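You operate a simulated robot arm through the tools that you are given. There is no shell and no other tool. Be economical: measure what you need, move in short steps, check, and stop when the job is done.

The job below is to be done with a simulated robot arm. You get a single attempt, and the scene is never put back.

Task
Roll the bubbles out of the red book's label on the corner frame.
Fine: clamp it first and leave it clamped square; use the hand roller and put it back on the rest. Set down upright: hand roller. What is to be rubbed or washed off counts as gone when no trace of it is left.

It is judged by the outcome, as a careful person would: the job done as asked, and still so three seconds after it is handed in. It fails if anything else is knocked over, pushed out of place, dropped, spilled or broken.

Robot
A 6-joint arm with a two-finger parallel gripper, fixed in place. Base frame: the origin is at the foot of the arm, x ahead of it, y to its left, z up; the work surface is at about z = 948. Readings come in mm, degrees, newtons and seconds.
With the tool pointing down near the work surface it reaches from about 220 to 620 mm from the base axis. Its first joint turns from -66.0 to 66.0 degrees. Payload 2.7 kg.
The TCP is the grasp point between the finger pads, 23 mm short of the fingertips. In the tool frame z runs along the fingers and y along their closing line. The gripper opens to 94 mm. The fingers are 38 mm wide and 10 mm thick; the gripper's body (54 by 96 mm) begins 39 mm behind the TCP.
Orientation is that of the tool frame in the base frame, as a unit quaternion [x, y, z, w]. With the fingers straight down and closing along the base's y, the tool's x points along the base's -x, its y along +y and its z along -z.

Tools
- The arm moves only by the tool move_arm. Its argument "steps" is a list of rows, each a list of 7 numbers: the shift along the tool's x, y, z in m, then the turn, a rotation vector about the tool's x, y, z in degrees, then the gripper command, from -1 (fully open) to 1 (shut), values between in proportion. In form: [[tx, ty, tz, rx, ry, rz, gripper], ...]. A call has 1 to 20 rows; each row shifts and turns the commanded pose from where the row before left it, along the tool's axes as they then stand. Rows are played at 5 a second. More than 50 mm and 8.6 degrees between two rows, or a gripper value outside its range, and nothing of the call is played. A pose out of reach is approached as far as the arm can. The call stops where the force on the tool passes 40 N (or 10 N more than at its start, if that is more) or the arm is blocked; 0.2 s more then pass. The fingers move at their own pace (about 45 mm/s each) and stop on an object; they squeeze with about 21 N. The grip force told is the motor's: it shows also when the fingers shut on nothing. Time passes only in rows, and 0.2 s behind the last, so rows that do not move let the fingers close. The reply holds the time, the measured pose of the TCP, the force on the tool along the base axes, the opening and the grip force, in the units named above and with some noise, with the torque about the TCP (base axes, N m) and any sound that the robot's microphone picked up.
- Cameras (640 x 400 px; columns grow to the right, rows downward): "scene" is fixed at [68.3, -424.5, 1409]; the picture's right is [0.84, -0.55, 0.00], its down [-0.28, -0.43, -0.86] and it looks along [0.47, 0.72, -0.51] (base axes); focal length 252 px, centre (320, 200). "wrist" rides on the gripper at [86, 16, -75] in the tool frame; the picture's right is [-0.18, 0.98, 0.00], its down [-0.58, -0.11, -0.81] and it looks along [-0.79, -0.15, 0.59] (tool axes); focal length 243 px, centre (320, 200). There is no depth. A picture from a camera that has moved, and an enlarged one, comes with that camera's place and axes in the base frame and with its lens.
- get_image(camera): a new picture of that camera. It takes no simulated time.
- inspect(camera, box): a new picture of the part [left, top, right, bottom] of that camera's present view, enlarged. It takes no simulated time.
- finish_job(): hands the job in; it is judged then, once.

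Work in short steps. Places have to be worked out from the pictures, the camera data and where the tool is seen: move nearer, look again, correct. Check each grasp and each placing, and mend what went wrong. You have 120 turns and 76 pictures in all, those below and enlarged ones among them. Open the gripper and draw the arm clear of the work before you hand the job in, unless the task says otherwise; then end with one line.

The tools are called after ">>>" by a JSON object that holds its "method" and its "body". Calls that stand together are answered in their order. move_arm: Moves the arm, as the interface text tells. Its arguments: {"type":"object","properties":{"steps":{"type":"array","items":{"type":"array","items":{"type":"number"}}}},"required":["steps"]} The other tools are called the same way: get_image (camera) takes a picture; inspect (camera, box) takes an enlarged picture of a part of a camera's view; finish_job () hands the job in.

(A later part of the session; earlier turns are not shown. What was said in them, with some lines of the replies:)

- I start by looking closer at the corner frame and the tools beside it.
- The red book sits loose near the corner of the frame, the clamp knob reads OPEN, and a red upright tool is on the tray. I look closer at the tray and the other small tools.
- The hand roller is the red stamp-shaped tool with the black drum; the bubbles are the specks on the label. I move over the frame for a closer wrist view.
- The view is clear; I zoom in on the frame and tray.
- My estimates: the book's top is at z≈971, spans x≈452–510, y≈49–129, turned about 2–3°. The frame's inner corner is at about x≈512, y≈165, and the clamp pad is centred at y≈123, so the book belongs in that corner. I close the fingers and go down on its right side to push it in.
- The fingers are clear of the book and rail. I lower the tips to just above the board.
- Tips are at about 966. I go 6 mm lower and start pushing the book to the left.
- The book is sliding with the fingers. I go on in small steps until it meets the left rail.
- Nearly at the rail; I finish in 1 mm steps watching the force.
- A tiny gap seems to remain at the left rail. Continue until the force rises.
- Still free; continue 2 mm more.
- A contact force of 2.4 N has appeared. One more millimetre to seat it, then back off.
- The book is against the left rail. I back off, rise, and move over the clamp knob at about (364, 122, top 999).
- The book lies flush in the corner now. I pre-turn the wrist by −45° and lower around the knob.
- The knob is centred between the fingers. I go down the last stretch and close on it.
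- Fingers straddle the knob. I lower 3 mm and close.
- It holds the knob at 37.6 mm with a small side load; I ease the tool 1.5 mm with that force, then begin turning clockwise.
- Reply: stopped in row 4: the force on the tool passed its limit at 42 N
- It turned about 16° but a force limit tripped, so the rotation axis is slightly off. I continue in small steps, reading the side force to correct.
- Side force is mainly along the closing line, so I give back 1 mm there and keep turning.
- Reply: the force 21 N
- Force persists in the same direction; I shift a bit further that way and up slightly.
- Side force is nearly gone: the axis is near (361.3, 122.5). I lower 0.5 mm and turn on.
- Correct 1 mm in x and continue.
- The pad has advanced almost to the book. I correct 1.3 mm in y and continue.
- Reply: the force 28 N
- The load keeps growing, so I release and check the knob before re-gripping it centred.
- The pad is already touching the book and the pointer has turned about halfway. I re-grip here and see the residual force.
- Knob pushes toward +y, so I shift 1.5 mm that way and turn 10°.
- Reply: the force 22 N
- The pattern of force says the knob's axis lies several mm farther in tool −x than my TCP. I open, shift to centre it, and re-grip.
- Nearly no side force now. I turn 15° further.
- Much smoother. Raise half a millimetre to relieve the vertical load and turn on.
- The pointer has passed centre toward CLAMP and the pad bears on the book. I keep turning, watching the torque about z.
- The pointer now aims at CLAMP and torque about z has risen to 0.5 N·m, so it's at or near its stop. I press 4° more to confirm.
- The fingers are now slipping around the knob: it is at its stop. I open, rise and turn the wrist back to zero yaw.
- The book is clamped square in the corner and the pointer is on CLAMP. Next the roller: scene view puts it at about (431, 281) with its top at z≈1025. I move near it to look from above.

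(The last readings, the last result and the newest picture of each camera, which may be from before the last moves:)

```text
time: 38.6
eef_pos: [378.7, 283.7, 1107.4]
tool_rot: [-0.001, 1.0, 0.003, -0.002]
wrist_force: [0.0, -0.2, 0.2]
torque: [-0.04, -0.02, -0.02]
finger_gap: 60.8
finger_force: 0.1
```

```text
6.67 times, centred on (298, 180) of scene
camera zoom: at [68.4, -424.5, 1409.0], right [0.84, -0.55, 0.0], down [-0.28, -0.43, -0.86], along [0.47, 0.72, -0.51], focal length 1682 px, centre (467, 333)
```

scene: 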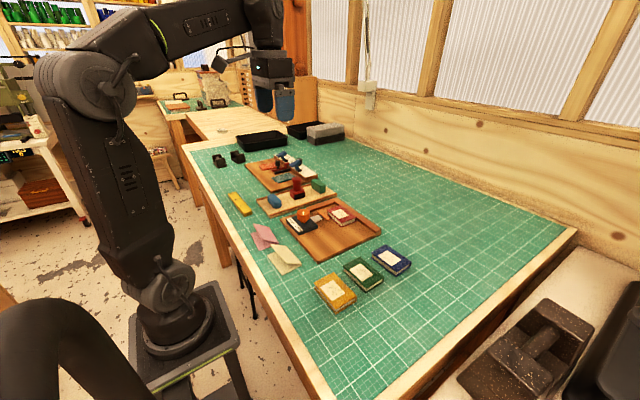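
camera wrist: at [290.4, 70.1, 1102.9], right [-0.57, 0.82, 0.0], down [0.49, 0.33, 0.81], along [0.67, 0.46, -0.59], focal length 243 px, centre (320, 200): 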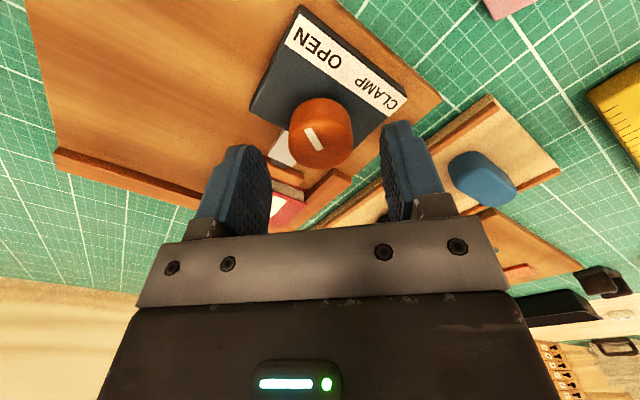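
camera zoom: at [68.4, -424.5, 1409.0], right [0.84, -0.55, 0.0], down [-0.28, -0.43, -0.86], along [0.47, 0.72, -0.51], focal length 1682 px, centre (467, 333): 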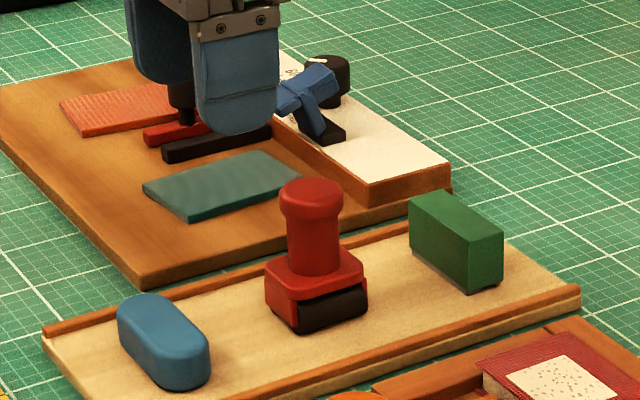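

Triangulating, the handle is at about (432, 284), top z≈1025, with bulb ~32 mm wide. I move above and part way down, then check alignment.

>>> {"method": "move_arm", "body": {"steps": [[-0.027, 0, 0, 0, 0, 0, -0.3], [-0.027, 0, 0, 0, 0, 0, -0.3], [0, 0, 0.025, 0, 0, 0, -0.3], [0, 0, 0.02, 0, 0, 0, -0.3], [0, 0, 0, 0, 0, 0, -0.3]]}}

>>> {"method": "inspect", "body": {"camera": "wrist", "box": [200, 0, 440, 200]}}

>>> {"method": "inspect", "body": {"camera": "scene", "box": [250, 150, 346, 210]}}

```text
time: 39.8
eef_pos: [434.7, 280.9, 1063.3]
tool_rot: [0.0, 1.0, 0.002, -0.003]
wrist_force: [0.9, 0.3, -0.1]
torque: [0.03, -0.01, 0.02]
finger_gap: 61.1
finger_force: 0.1
```

```text
2.00 times, centred on (320, 100) of wrist
camera zoom: at [347.1, 296.6, 1139.2], right [0.18, 0.98, 0.0], down [0.59, -0.11, 0.8], along [0.79, -0.14, -0.6], focal length 485 px, centre (320, 400)
```

zoom: 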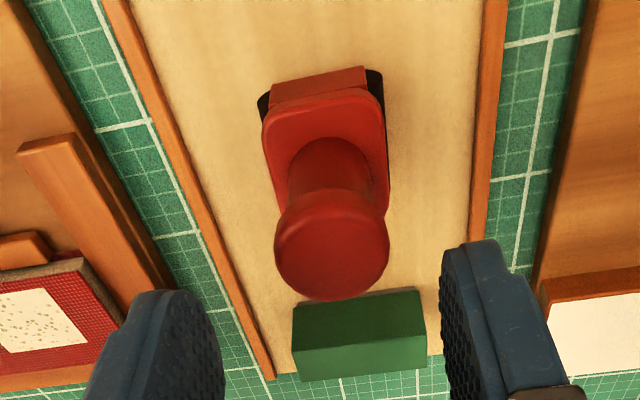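

```text
6.67 times, centred on (298, 180) of scene
camera zoom: at [68.4, -424.5, 1409.0], right [0.84, -0.55, 0.0], down [-0.28, -0.43, -0.86], along [0.47, 0.72, -0.51], focal length 1682 px, centre (467, 333)
```

zoom: 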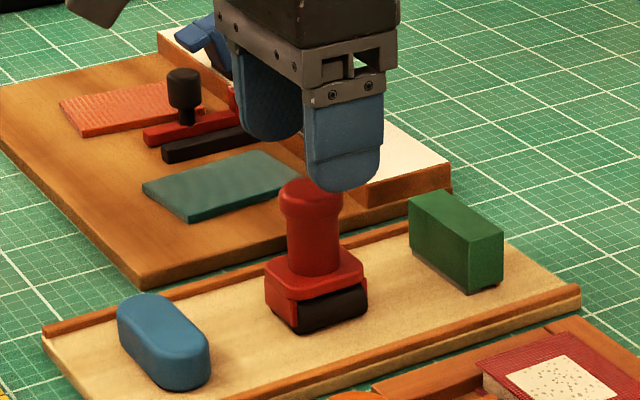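

Aligned within a few mm. I lower around the handle and close gently while watching the forces.

>>> {"method": "move_arm", "body": {"steps": [[0, 0.002, 0.02, 0, 0, 0, -0.3], [0, 0, 0.02, 0, 0, 0, -0.3], [0, 0, 0.011, 0, 0, 0, -0.3], [0, 0, 0, 0, 0, 0, -0.3]]}}

>>> {"method": "inspect", "body": {"camera": "scene", "box": [262, 155, 342, 205]}}

>>> {"method": "inspect", "body": {"camera": "wrist", "box": [200, 0, 440, 200]}}

```text
time: 40.8
eef_pos: [432.9, 284.6, 1012.2]
tool_rot: [-0.002, 1.0, 0.002, -0.003]
wrist_force: [0.3, -0.6, -0.8]
torque: [0.01, -0.03, -0.01]
finger_gap: 61.3
finger_force: 0.0
```

```text
8.00 times, centred on (302, 180) of scene
camera zoom: at [68.4, -424.5, 1409.0], right [0.84, -0.55, 0.0], down [-0.28, -0.43, -0.86], along [0.47, 0.72, -0.51], focal length 2018 px, centre (464, 360)
```

zoom: 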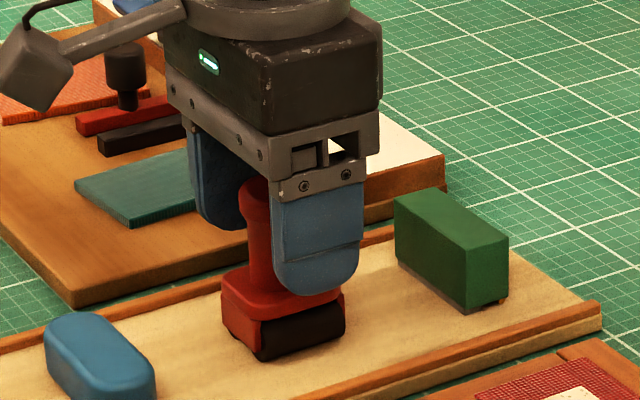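

```text
2.00 times, centred on (320, 100) of wrist
camera zoom: at [346.7, 299.1, 1088.8], right [0.18, 0.98, 0.0], down [0.59, -0.11, 0.8], along [0.79, -0.14, -0.6], focal length 485 px, centre (320, 400)
```

zoom: 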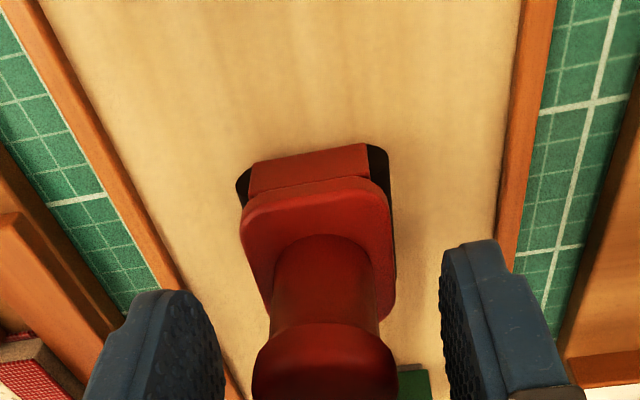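

The handle lies centred between the pads. Closing.

>>> {"method": "move_arm", "body": {"steps": [[0, 0, 0, 0, 0, 0, 0.2], [0, 0, 0, 0, 0, 0, 0.6], [0, 0, 0, 0, 0, 0, 1], [0, 0, 0, 0, 0, 0, 1]]}}

>>> {"method": "inspect", "body": {"camera": "scene", "box": [262, 155, 342, 205]}}

```text
time: 41.8
eef_pos: [433.5, 284.7, 1012.6]
tool_rot: [-0.001, 1.0, 0.003, -0.002]
wrist_force: [1.8, 0.8, 0.1]
torque: [0.0, 0.01, 0.01]
finger_gap: 32.7
finger_force: 21.2
```

```text
8.00 times, centred on (302, 180) of scene
camera zoom: at [68.4, -424.5, 1409.0], right [0.84, -0.55, 0.0], down [-0.28, -0.43, -0.86], along [0.47, 0.72, -0.51], focal length 2018 px, centre (464, 360)
```

zoom: 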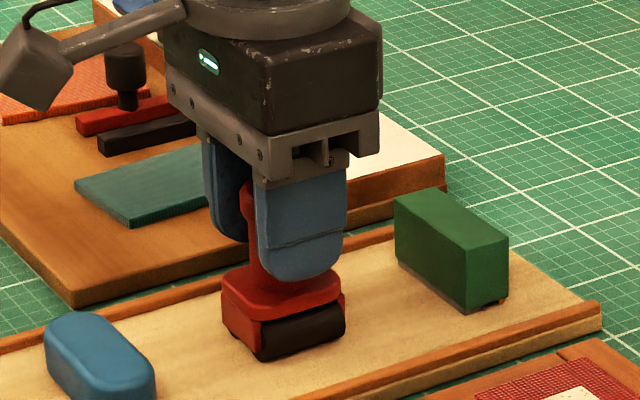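

Gripped at 32.7 mm. Remember the rest pose (433, 285, 1012.5). Lift 60 mm and check.

>>> {"method": "move_arm", "body": {"steps": [[0, 0, -0.01, 0, 0, 0, 1], [0, 0, -0.02, 0, 0, 0, 1], [0, 0, -0.03, 0, 0, 0, 1], [0, 0, 0, 0, 0, 0, 1]]}}

>>> {"method": "inspect", "body": {"camera": "scene", "box": [240, 130, 352, 200]}}

>>> {"method": "inspect", "body": {"camera": "wrist", "box": [200, 0, 440, 200]}}

```text
time: 42.8
eef_pos: [433.7, 284.4, 1074.9]
tool_rot: [-0.001, 1.0, 0.003, -0.002]
wrist_force: [-0.2, -0.5, -1.3]
torque: [0.03, 0.0, 0.01]
finger_gap: 32.9
finger_force: 21.0
```

```text
5.71 times, centred on (296, 165) of scene
camera zoom: at [68.4, -424.5, 1409.0], right [0.84, -0.55, 0.0], down [-0.28, -0.43, -0.86], along [0.47, 0.72, -0.51], focal length 1442 px, centre (457, 400)
```

zoom: 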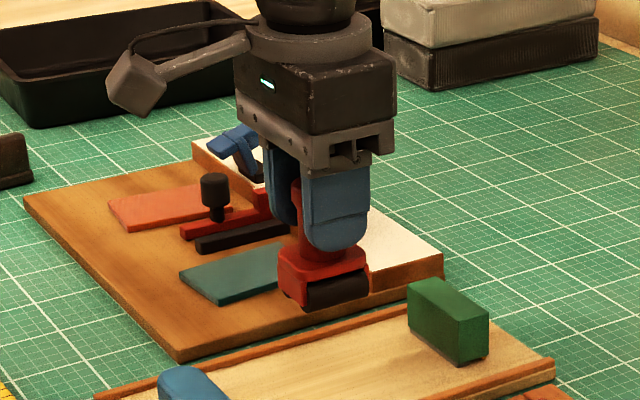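

```text
2.00 times, centred on (320, 100) of wrist
camera zoom: at [346.5, 298.7, 1150.6], right [0.18, 0.98, 0.0], down [0.59, -0.11, 0.8], along [0.79, -0.14, -0.6], focal length 485 px, centre (320, 400)
```

zoom: 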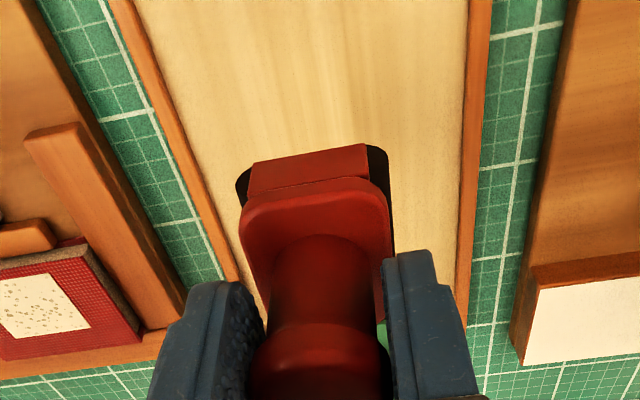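

Roller is held upright, bottom about 58 mm below the TCP. The label spans about x 465–502, y 105–147 (z≈971). I carry the roller over the left end of the book.

>>> {"method": "move_arm", "body": {"steps": [[-0.0115, -0.032, 0, 0, 0, 0, 1], [-0.0115, -0.032, 0, 0, 0, 0, 1], [-0.0115, -0.032, 0, 0, 0, 0, 1], [-0.0115, -0.032, 0, 0, 0, 0, 1], [0, 0, 0.03, 0, 0, 0, 1], [0, 0, 0, 0, 0, 0, 1]]}}

>>> {"method": "inspect", "body": {"camera": "scene", "box": [290, 165, 386, 225]}}

>>> {"method": "inspect", "body": {"camera": "wrist", "box": [200, 0, 440, 200]}}

```text
time: 44.2
eef_pos: [480.2, 156.1, 1043.0]
tool_rot: [0.0, 1.0, 0.002, -0.003]
wrist_force: [0.0, 0.3, -1.3]
torque: [0.02, 0.0, -0.02]
finger_gap: 32.9
finger_force: 20.9
```

```text
6.67 times, centred on (338, 195) of scene
camera zoom: at [68.4, -424.5, 1409.0], right [0.84, -0.55, 0.0], down [-0.28, -0.43, -0.86], along [0.47, 0.72, -0.51], focal length 1682 px, centre (200, 233)
```

zoom: 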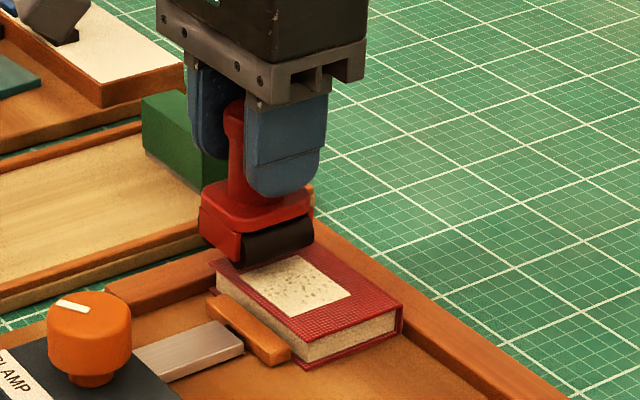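

```text
2.00 times, centred on (320, 100) of wrist
camera zoom: at [393.1, 170.7, 1118.3], right [0.18, 0.98, 0.0], down [0.59, -0.11, 0.8], along [0.79, -0.14, -0.6], focal length 485 px, centre (320, 400)
```

zoom: 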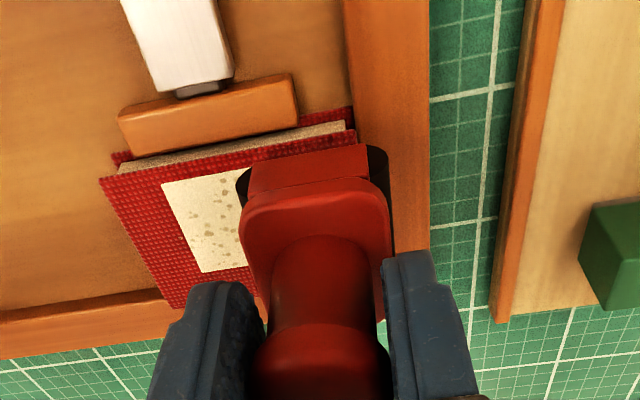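

The drum is just above the book's left part. I lower in small steps till it touches.

>>> {"method": "move_arm", "body": {"steps": [[0, 0, 0.005, 0, 0, 0, 1], [0, 0, 0.003, 0, 0, 0, 1], [0, 0, 0.002, 0, 0, 0, 1], [0, 0, 0.001, 0, 0, 0, 1], [0, 0, 0, 0, 0, 0, 1]]}}

```text
time: 45.4
eef_pos: [478.9, 156.5, 1034.0]
tool_rot: [-0.001, 1.0, 0.003, -0.002]
wrist_force: [0.7, 0.7, 2.3]
torque: [-0.04, 0.02, 0.01]
finger_gap: 32.6
finger_force: 21.0
```

Contact is starting. Slightly lower.

>>> {"method": "move_arm", "body": {"steps": [[0, 0, 0.001, 0, 0, 0, 1], [0, 0, 0, 0, 0, 0, 1]]}}

```text
time: 46.0
eef_pos: [479.3, 156.1, 1033.4]
tool_rot: [-0.002, 1.0, 0.004, -0.001]
wrist_force: [-3.0, 1.8, 14.0]
torque: [0.01, 0.16, -0.02]
finger_gap: 33.2
finger_force: 20.9
```

About 15 N of press. I ease 0.3 mm and roll the first part toward the right.

>>> {"method": "move_arm", "body": {"steps": [[0, 0, -0.0003, 0, 0, 0, 1], [0, -0.004, 0, 0, 0, 0, 1], [0, -0.005, 0, 0, 0, 0, 1], [0, -0.005, 0, 0, 0, 0, 1], [0, -0.005, 0, 0, 0, 0, 1], [0, 0, 0, 0, 0, 0, 1]]}}

>>> {"method": "inspect", "body": {"camera": "scene", "box": [290, 165, 386, 225]}}

```text
time: 47.4
eef_pos: [478.8, 137.6, 1031.0]
tool_rot: [-0.001, 1.0, 0.003, -0.003]
wrist_force: [-0.8, 5.0, 10.3]
torque: [0.27, -0.04, 0.04]
finger_gap: 33.0
finger_force: 20.8
```

```text
6.67 times, centred on (338, 195) of scene
camera zoom: at [68.2, -424.4, 1409.0], right [0.84, -0.55, 0.0], down [-0.28, -0.43, -0.86], along [0.47, 0.72, -0.51], focal length 1682 px, centre (200, 233)
```

zoom: 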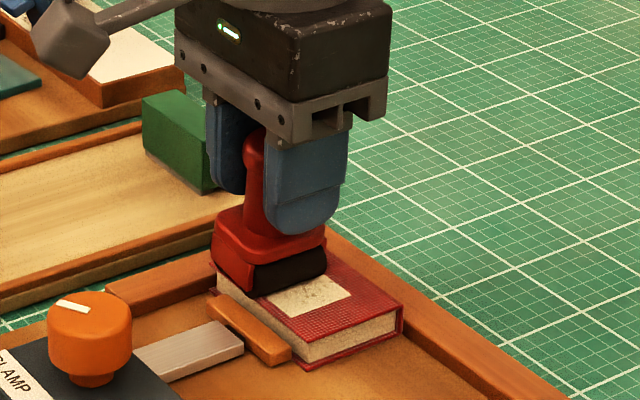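

Rolling well with ~10 N press. Continue across the label.

>>> {"method": "move_arm", "body": {"steps": [[0, -0.005, 0, 0, 0, 0, 1], [0, -0.005, 0, 0, 0, 0, 1], [0, -0.005, 0, 0, 0, 0, 1], [0, -0.005, 0, 0, 0, 0, 1], [0, -0.005, 0, 0, 0, 0, 1], [0, -0.005, 0, 0, 0, 0, 1], [0, -0.005, 0, 0, 0, 0, 1], [0, -0.005, 0, 0, 0, 0, 1], [0, 0, 0, 0, 0, 0, 1]]}}

>>> {"method": "inspect", "body": {"camera": "scene", "box": [290, 165, 386, 225]}}

>>> {"method": "inspect", "body": {"camera": "wrist", "box": [200, 0, 440, 200]}}

```text
time: 49.4
eef_pos: [480.1, 97.6, 1032.3]
tool_rot: [-0.001, 1.0, 0.003, -0.002]
wrist_force: [-0.8, 4.9, 8.7]
torque: [0.24, -0.05, 0.04]
finger_gap: 32.8
finger_force: 20.9
```

```text
6.67 times, centred on (338, 195) of scene
camera zoom: at [68.2, -424.4, 1409.0], right [0.84, -0.55, 0.0], down [-0.28, -0.43, -0.86], along [0.47, 0.72, -0.51], focal length 1682 px, centre (200, 233)
```

zoom: 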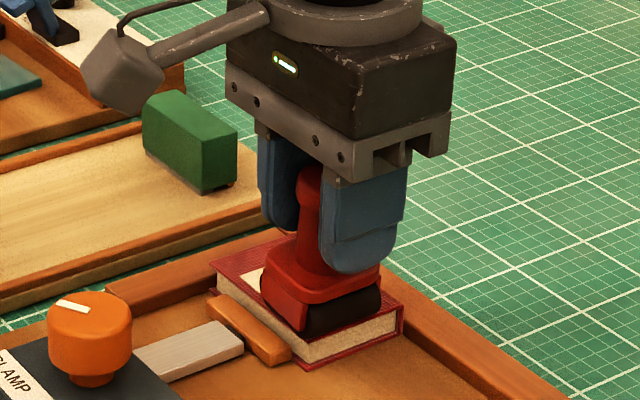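

```text
2.00 times, centred on (320, 100) of wrist
camera zoom: at [392.9, 111.9, 1107.2], right [0.18, 0.98, 0.0], down [0.59, -0.11, 0.8], along [0.79, -0.14, -0.6], focal length 485 px, centre (320, 400)
```

zoom: 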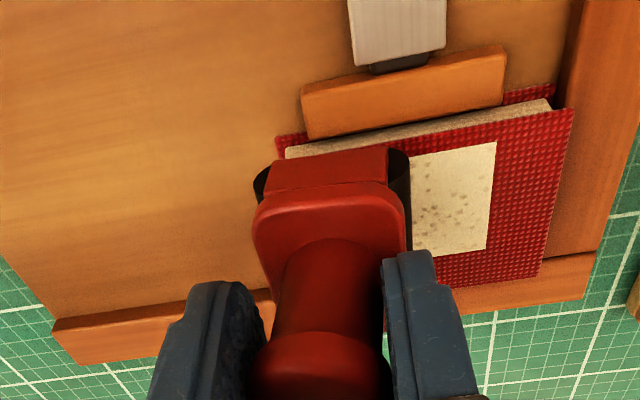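

The bubbles look fainter but traces remain. I zoom to see, before passing back.

>>> {"method": "inspect", "body": {"camera": "wrist", "box": [340, 50, 460, 150]}}

```text
4.00 times, centred on (400, 100) of wrist
camera zoom: at [392.9, 111.9, 1107.2], right [0.18, 0.98, 0.0], down [0.59, -0.11, 0.8], along [0.79, -0.14, -0.6], focal length 970 px, centre (0, 600)
```

zoom: 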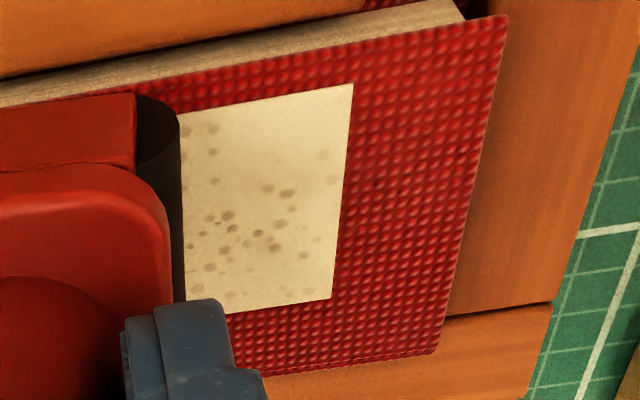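

They fade with each pass. I press a little harder and roll back, and forth again.

>>> {"method": "move_arm", "body": {"steps": [[0, 0, 0.0004, 0, 0, 0, 1], [0, 0.006, 0, 0, 0, 0, 1], [0, 0.006, 0, 0, 0, 0, 1], [0, 0.006, 0, 0, 0, 0, 1], [0, 0.006, 0, 0, 0, 0, 1], [0, 0.006, 0, 0, 0, 0, 1], [0, 0.006, 0, 0, 0, 0, 1], [0, 0.006, 0, 0, 0, 0, 1], [0, 0.006, 0, 0, 0, 0, 1], [0, 0.006, 0, 0, 0, 0, 1], [0, 0, 0, 0, 0, 0, 1]]}}

>>> {"method": "move_arm", "body": {"steps": [[0, -0.006, 0, 0, 0, 0, 1], [0, -0.006, 0, 0, 0, 0, 1], [0, -0.006, 0, 0, 0, 0, 1], [0, -0.006, 0, 0, 0, 0, 1], [0, -0.006, 0, 0, 0, 0, 1], [0, -0.006, 0, 0, 0, 0, 1], [0, -0.006, 0, 0, 0, 0, 1], [0, -0.006, 0, 0, 0, 0, 1], [0, -0.006, 0, 0, 0, 0, 1], [0, 0, 0, 0, 0, 0, 1]]}}

>>> {"method": "inspect", "body": {"camera": "wrist", "box": [340, 50, 460, 150]}}

```text
time: 51.8
eef_pos: [480.0, 151.8, 1031.2]
tool_rot: [-0.001, 1.0, 0.002, -0.003]
wrist_force: [0.9, 0.0, -1.5]
torque: [-0.02, 0.0, 0.01]
finger_gap: 32.9
finger_force: 20.9
```

```text
time: 54.0
eef_pos: [478.5, 97.6, 1030.8]
tool_rot: [-0.001, 1.0, 0.003, -0.003]
wrist_force: [-0.1, 0.2, -1.7]
torque: [-0.04, 0.0, 0.0]
finger_gap: 32.8
finger_force: 20.8
```

```text
4.00 times, centred on (400, 100) of wrist
camera zoom: at [392.4, 112.6, 1106.6], right [0.18, 0.98, 0.0], down [0.59, -0.11, 0.8], along [0.79, -0.14, -0.6], focal length 970 px, centre (0, 600)
```

zoom: 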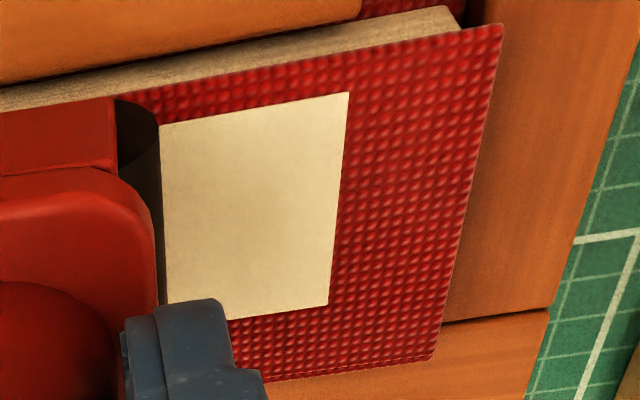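

The label seen so far is clean. The press force dropped to none, so I lift and check the roller in the grip and the label.

>>> {"method": "move_arm", "body": {"steps": [[0, 0, -0.01, 0, 0, 0, 1], [0, 0, -0.03, 0, 0, 0, 1], [0, -0.03, -0.01, 0, 0, 0, 1], [0, 0, 0, 0, 0, 0, 1]]}}

>>> {"method": "inspect", "body": {"camera": "scene", "box": [290, 155, 402, 225]}}

>>> {"method": "get_image", "body": {"camera": "wrist"}}

```text
time: 55.0
eef_pos: [480.2, 68.1, 1080.4]
tool_rot: [-0.001, 1.0, 0.003, -0.002]
wrist_force: [-0.1, -0.3, -0.9]
torque: [0.0, 0.01, -0.02]
finger_gap: 33.0
finger_force: 20.5
```

```text
5.71 times, centred on (346, 190) of scene
camera zoom: at [68.4, -424.5, 1409.0], right [0.84, -0.55, 0.0], down [-0.28, -0.43, -0.86], along [0.47, 0.72, -0.51], focal length 1442 px, centre (171, 257)
```

zoom: 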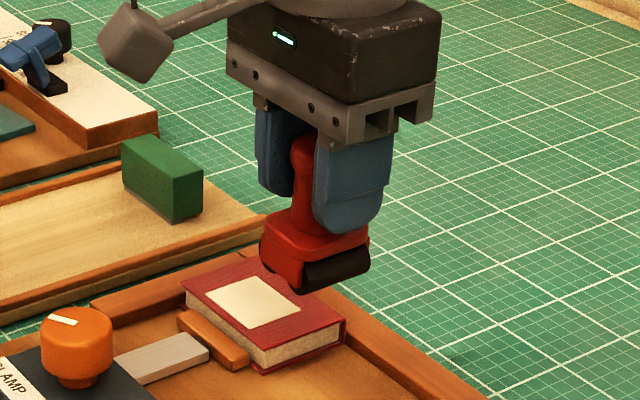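

```text
21 pictures are left
camera wrist: at [393.0, 83.0, 1156.2], right [0.18, 0.98, 0.0], down [0.59, -0.11, 0.8], along [0.79, -0.14, -0.6], focal length 243 px, centre (320, 200)
```

wrist: 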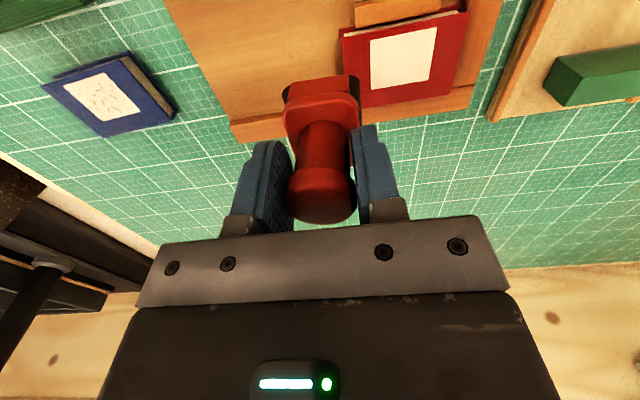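

The label is clean. The roller seems slightly tilted in the grip, so I check closely before setting it down.

>>> {"method": "inspect", "body": {"camera": "wrist", "box": [220, 50, 480, 230]}}

>>> {"method": "inspect", "body": {"camera": "scene", "box": [320, 165, 368, 210]}}

```text
2.22 times, centred on (350, 140) of wrist
camera zoom: at [393.0, 83.0, 1156.2], right [0.18, 0.98, 0.0], down [0.59, -0.11, 0.8], along [0.79, -0.14, -0.6], focal length 539 px, centre (253, 333)
```

zoom: 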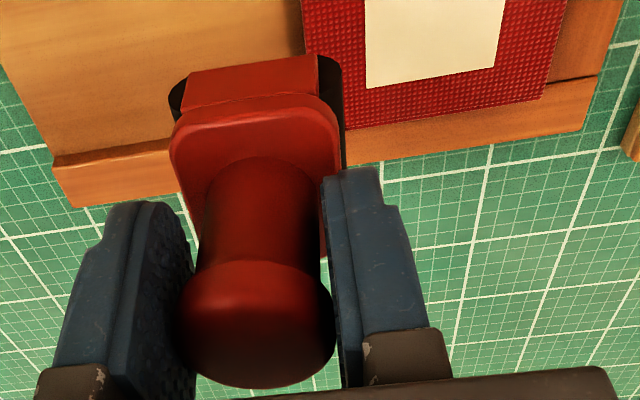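

```text
8.89 times, centred on (344, 188) of scene
camera zoom: at [68.4, -424.5, 1409.0], right [0.84, -0.55, 0.0], down [-0.28, -0.43, -0.86], along [0.47, 0.72, -0.51], focal length 2242 px, centre (107, 311)
```

zoom: 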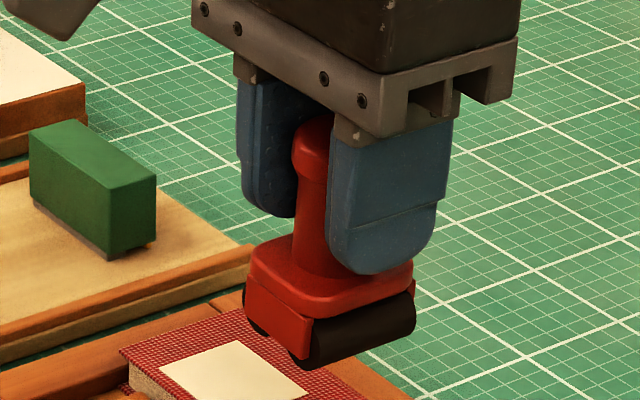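

The roller is actually upright; the label looks clean. I carry the roller back above its place on the tray.

>>> {"method": "move_arm", "body": {"steps": [[0.0094, 0.0434, 0, 0, 0, 0, 1], [0.0094, 0.0434, 0, 0, 0, 0, 1], [0.0094, 0.0434, 0, 0, 0, 0, 1], [0.0094, 0.0434, 0, 0, 0, 0, 1], [0.0094, 0.0434, 0, 0, 0, 0, 1], [0, 0, 0, 0, 0, 0, 1], [0, 0, 0.03, 0, 0, 0, 1], [0, 0, 0.025, 0, 0, 0, 1], [0, 0, 0, 0, 0, 0, 1]]}}

>>> {"method": "inspect", "body": {"camera": "scene", "box": [250, 150, 362, 220]}}

```text
time: 57.0
eef_pos: [429.2, 284.5, 1027.6]
tool_rot: [0.0, 1.0, 0.003, -0.003]
wrist_force: [1.0, -0.6, -1.8]
torque: [0.02, 0.0, 0.0]
finger_gap: 33.0
finger_force: 21.2
```

```text
5.71 times, centred on (306, 185) of scene
camera zoom: at [68.4, -424.5, 1409.0], right [0.84, -0.55, 0.0], down [-0.28, -0.43, -0.86], along [0.47, 0.72, -0.51], focal length 1442 px, centre (400, 286)
```

zoom: 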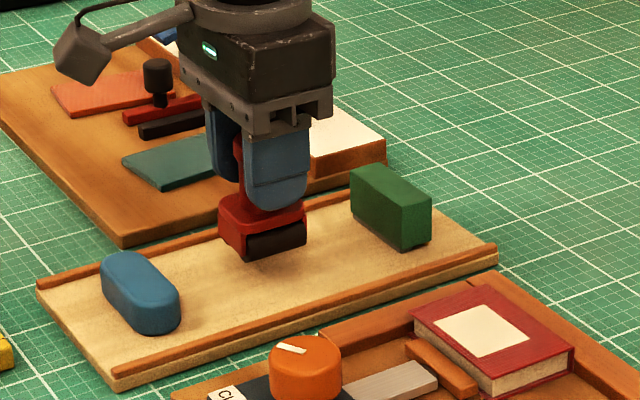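

Over its old place. I shift 3 mm and lower until contact.

>>> {"method": "move_arm", "body": {"steps": [[-0.003, 0, 0.006, 0, 0, 0, 1], [0, 0, 0.005, 0, 0, 0, 1], [0, 0, 0.002, 0, 0, 0, 1], [0, 0, 0.001, 0, 0, 0, 1], [0, 0, 0, 0, 0, 0, 1]]}}

```text
time: 58.2
eef_pos: [433.5, 284.5, 1013.8]
tool_rot: [-0.001, 1.0, 0.003, -0.003]
wrist_force: [-0.2, 0.8, -2.4]
torque: [-0.02, -0.01, -0.01]
finger_gap: 32.9
finger_force: 20.8
```

>>> {"method": "move_arm", "body": {"steps": [[0, 0, 0.001, 0, 0, 0, 1], [0, 0, 0.001, 0, 0, 0, 1], [0, 0, 0, 0, 0, 0, 1]]}}

```text
time: 59.0
eef_pos: [434.5, 284.0, 1010.6]
tool_rot: [-0.001, 1.0, 0.002, -0.003]
wrist_force: [1.0, 0.0, -1.2]
torque: [-0.01, -0.02, 0.02]
finger_gap: 33.1
finger_force: 20.9
```

Still hanging free (as expected after the slight slip). One millimetre at a time further.

>>> {"method": "move_arm", "body": {"steps": [[0, 0, 0.001, 0, 0, 0, 1], [0, 0, 0, 0, 0, 0, 1]]}}

>>> {"method": "inspect", "body": {"camera": "scene", "box": [262, 165, 326, 205]}}

```text
time: 59.6
eef_pos: [434.4, 285.1, 1010.4]
tool_rot: [0.0, 1.0, 0.003, -0.002]
wrist_force: [-2.6, -0.9, 8.1]
torque: [-0.14, 0.17, -0.01]
finger_gap: 33.0
finger_force: 20.6
```

```text
10.00 times, centred on (294, 185) of scene
camera zoom: at [68.2, -424.6, 1408.9], right [0.84, -0.55, 0.0], down [-0.28, -0.43, -0.86], along [0.47, 0.72, -0.51], focal length 2523 px, centre (580, 350)
```

zoom: 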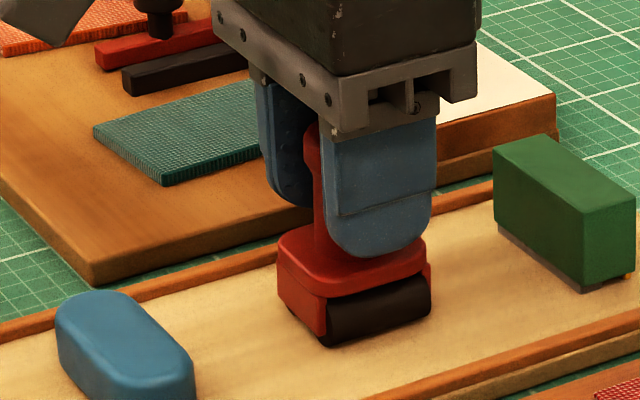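

Contact (≈9 N) — the roller stands on the tray. I open slowly and rise straight up.

>>> {"method": "move_arm", "body": {"steps": [[0, 0, -0.0006, 0, 0, 0, 1], [0, 0, 0, 0, 0, 0, 0.2], [0, 0, 0, 0, 0, 0, -0.2], [0, 0, 0, 0, 0, 0, -0.3], [0, 0, 0, 0, 0, 0, -0.3], [0, 0, -0.03, 0, 0, 0, -0.3], [0, 0, -0.04, 0, 0, 0, -0.3], [0, 0, -0.04, 0, 0, 0, -0.3], [0.03, -0.02, -0.03, 0, 0, 0, -0.3], [0.03, -0.03, -0.02, 0, 0, 0, -0.3], [0, -0.03, -0.02, 0, 0, 0, -0.3], [0, 0, 0, 0, 0, 0, -0.3]]}}

>>> {"method": "inspect", "body": {"camera": "scene", "box": [250, 160, 378, 240]}}

>>> {"method": "inspect", "body": {"camera": "wrist", "box": [200, 0, 440, 200]}}

>>> {"method": "inspect", "body": {"camera": "scene", "box": [314, 195, 362, 225]}}

```text
time: 62.2
eef_pos: [377.2, 204.4, 1193.8]
tool_rot: [-0.002, 1.0, 0.003, -0.003]
wrist_force: [-0.5, 1.0, 0.5]
torque: [0.01, 0.0, 0.04]
finger_gap: 60.8
finger_force: 0.1
```

```text
5.00 times, centred on (314, 200) of scene
camera zoom: at [68.3, -424.5, 1409.0], right [0.84, -0.55, 0.0], down [-0.28, -0.43, -0.86], along [0.47, 0.72, -0.51], focal length 1261 px, centre (350, 200)
```

zoom: 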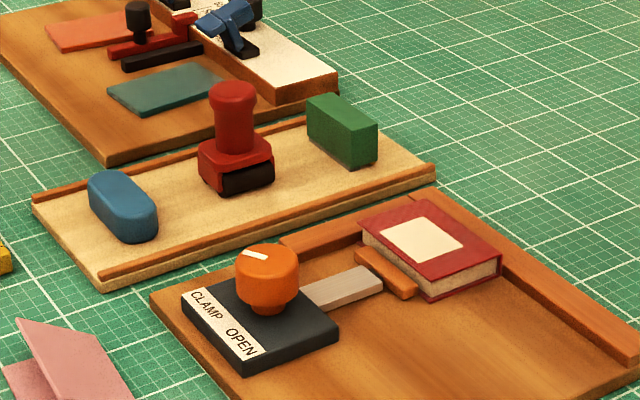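

```text
2.00 times, centred on (320, 100) of wrist
camera zoom: at [290.6, 218.9, 1268.8], right [0.18, 0.98, 0.0], down [0.59, -0.11, 0.8], along [0.79, -0.14, -0.6], focal length 485 px, centre (320, 400)
```

zoom: 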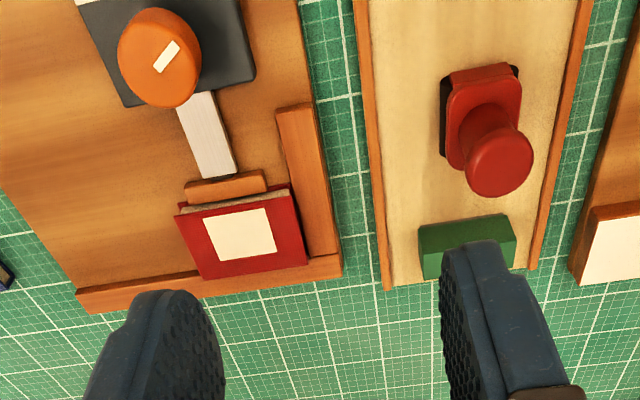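

```text
13.33 times, centred on (338, 210) of scene
camera zoom: at [68.3, -424.5, 1409.0], right [0.84, -0.55, 0.0], down [-0.28, -0.43, -0.86], along [0.47, 0.72, -0.51], focal length 3363 px, centre (80, 67)
```

zoom: 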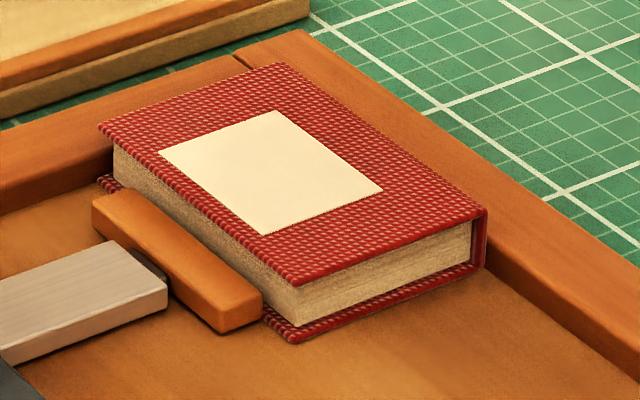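

Everything stands as asked; one last close check of the label for faint traces.

>>> {"method": "inspect", "body": {"camera": "wrist", "box": [255, 95, 303, 135]}}

>>> {"method": "move_arm", "body": {"steps": [[0.02, 0, -0.03, 0, 0, 0, -1], [0.02, 0, -0.03, 0, 0, 0, -1], [0, 0, 0, 0, 0, 0, -1]]}}

>>> {"method": "get_image", "body": {"camera": "scene"}}

```text
10.00 times, centred on (279, 115) of wrist
camera zoom: at [290.6, 218.9, 1268.8], right [0.18, 0.98, 0.0], down [0.59, -0.11, 0.8], along [0.79, -0.14, -0.6], focal length 2426 px, centre (730, 1050)
```

zoom: 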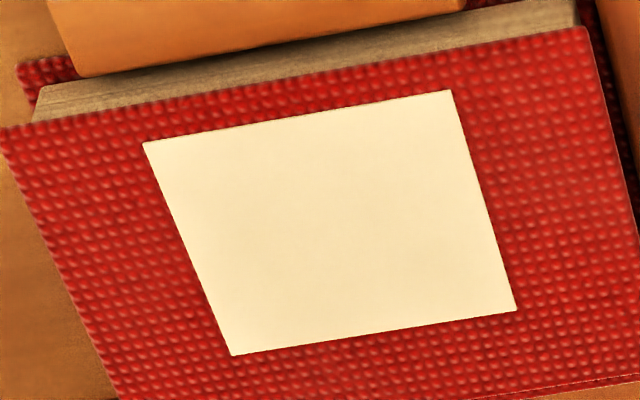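

```text
time: 63.0
eef_pos: [335.3, 202.6, 1252.6]
tool_rot: [-0.001, 1.0, 0.003, -0.002]
wrist_force: [0.4, 0.5, 0.1]
torque: [-0.01, 0.0, 0.0]
finger_gap: 94.1
finger_force: 0.1
```

```text
12 pictures are left
```

scene: 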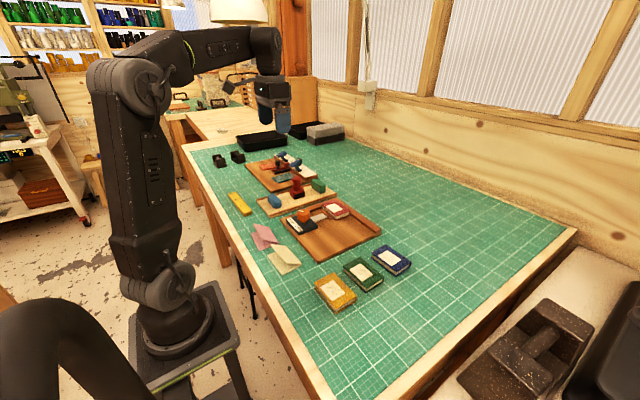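

The label is spotless, the book is clamped square, the roller stands on its rest, and the arm is clear. I hand the job in.

>>> {"method": "finish_job", "body": {}}

```text
The job is handed in.
```

The red book is clamped square in the corner frame with all the bubbles rolled out of its label, and the hand roller stands upright back on its rest.
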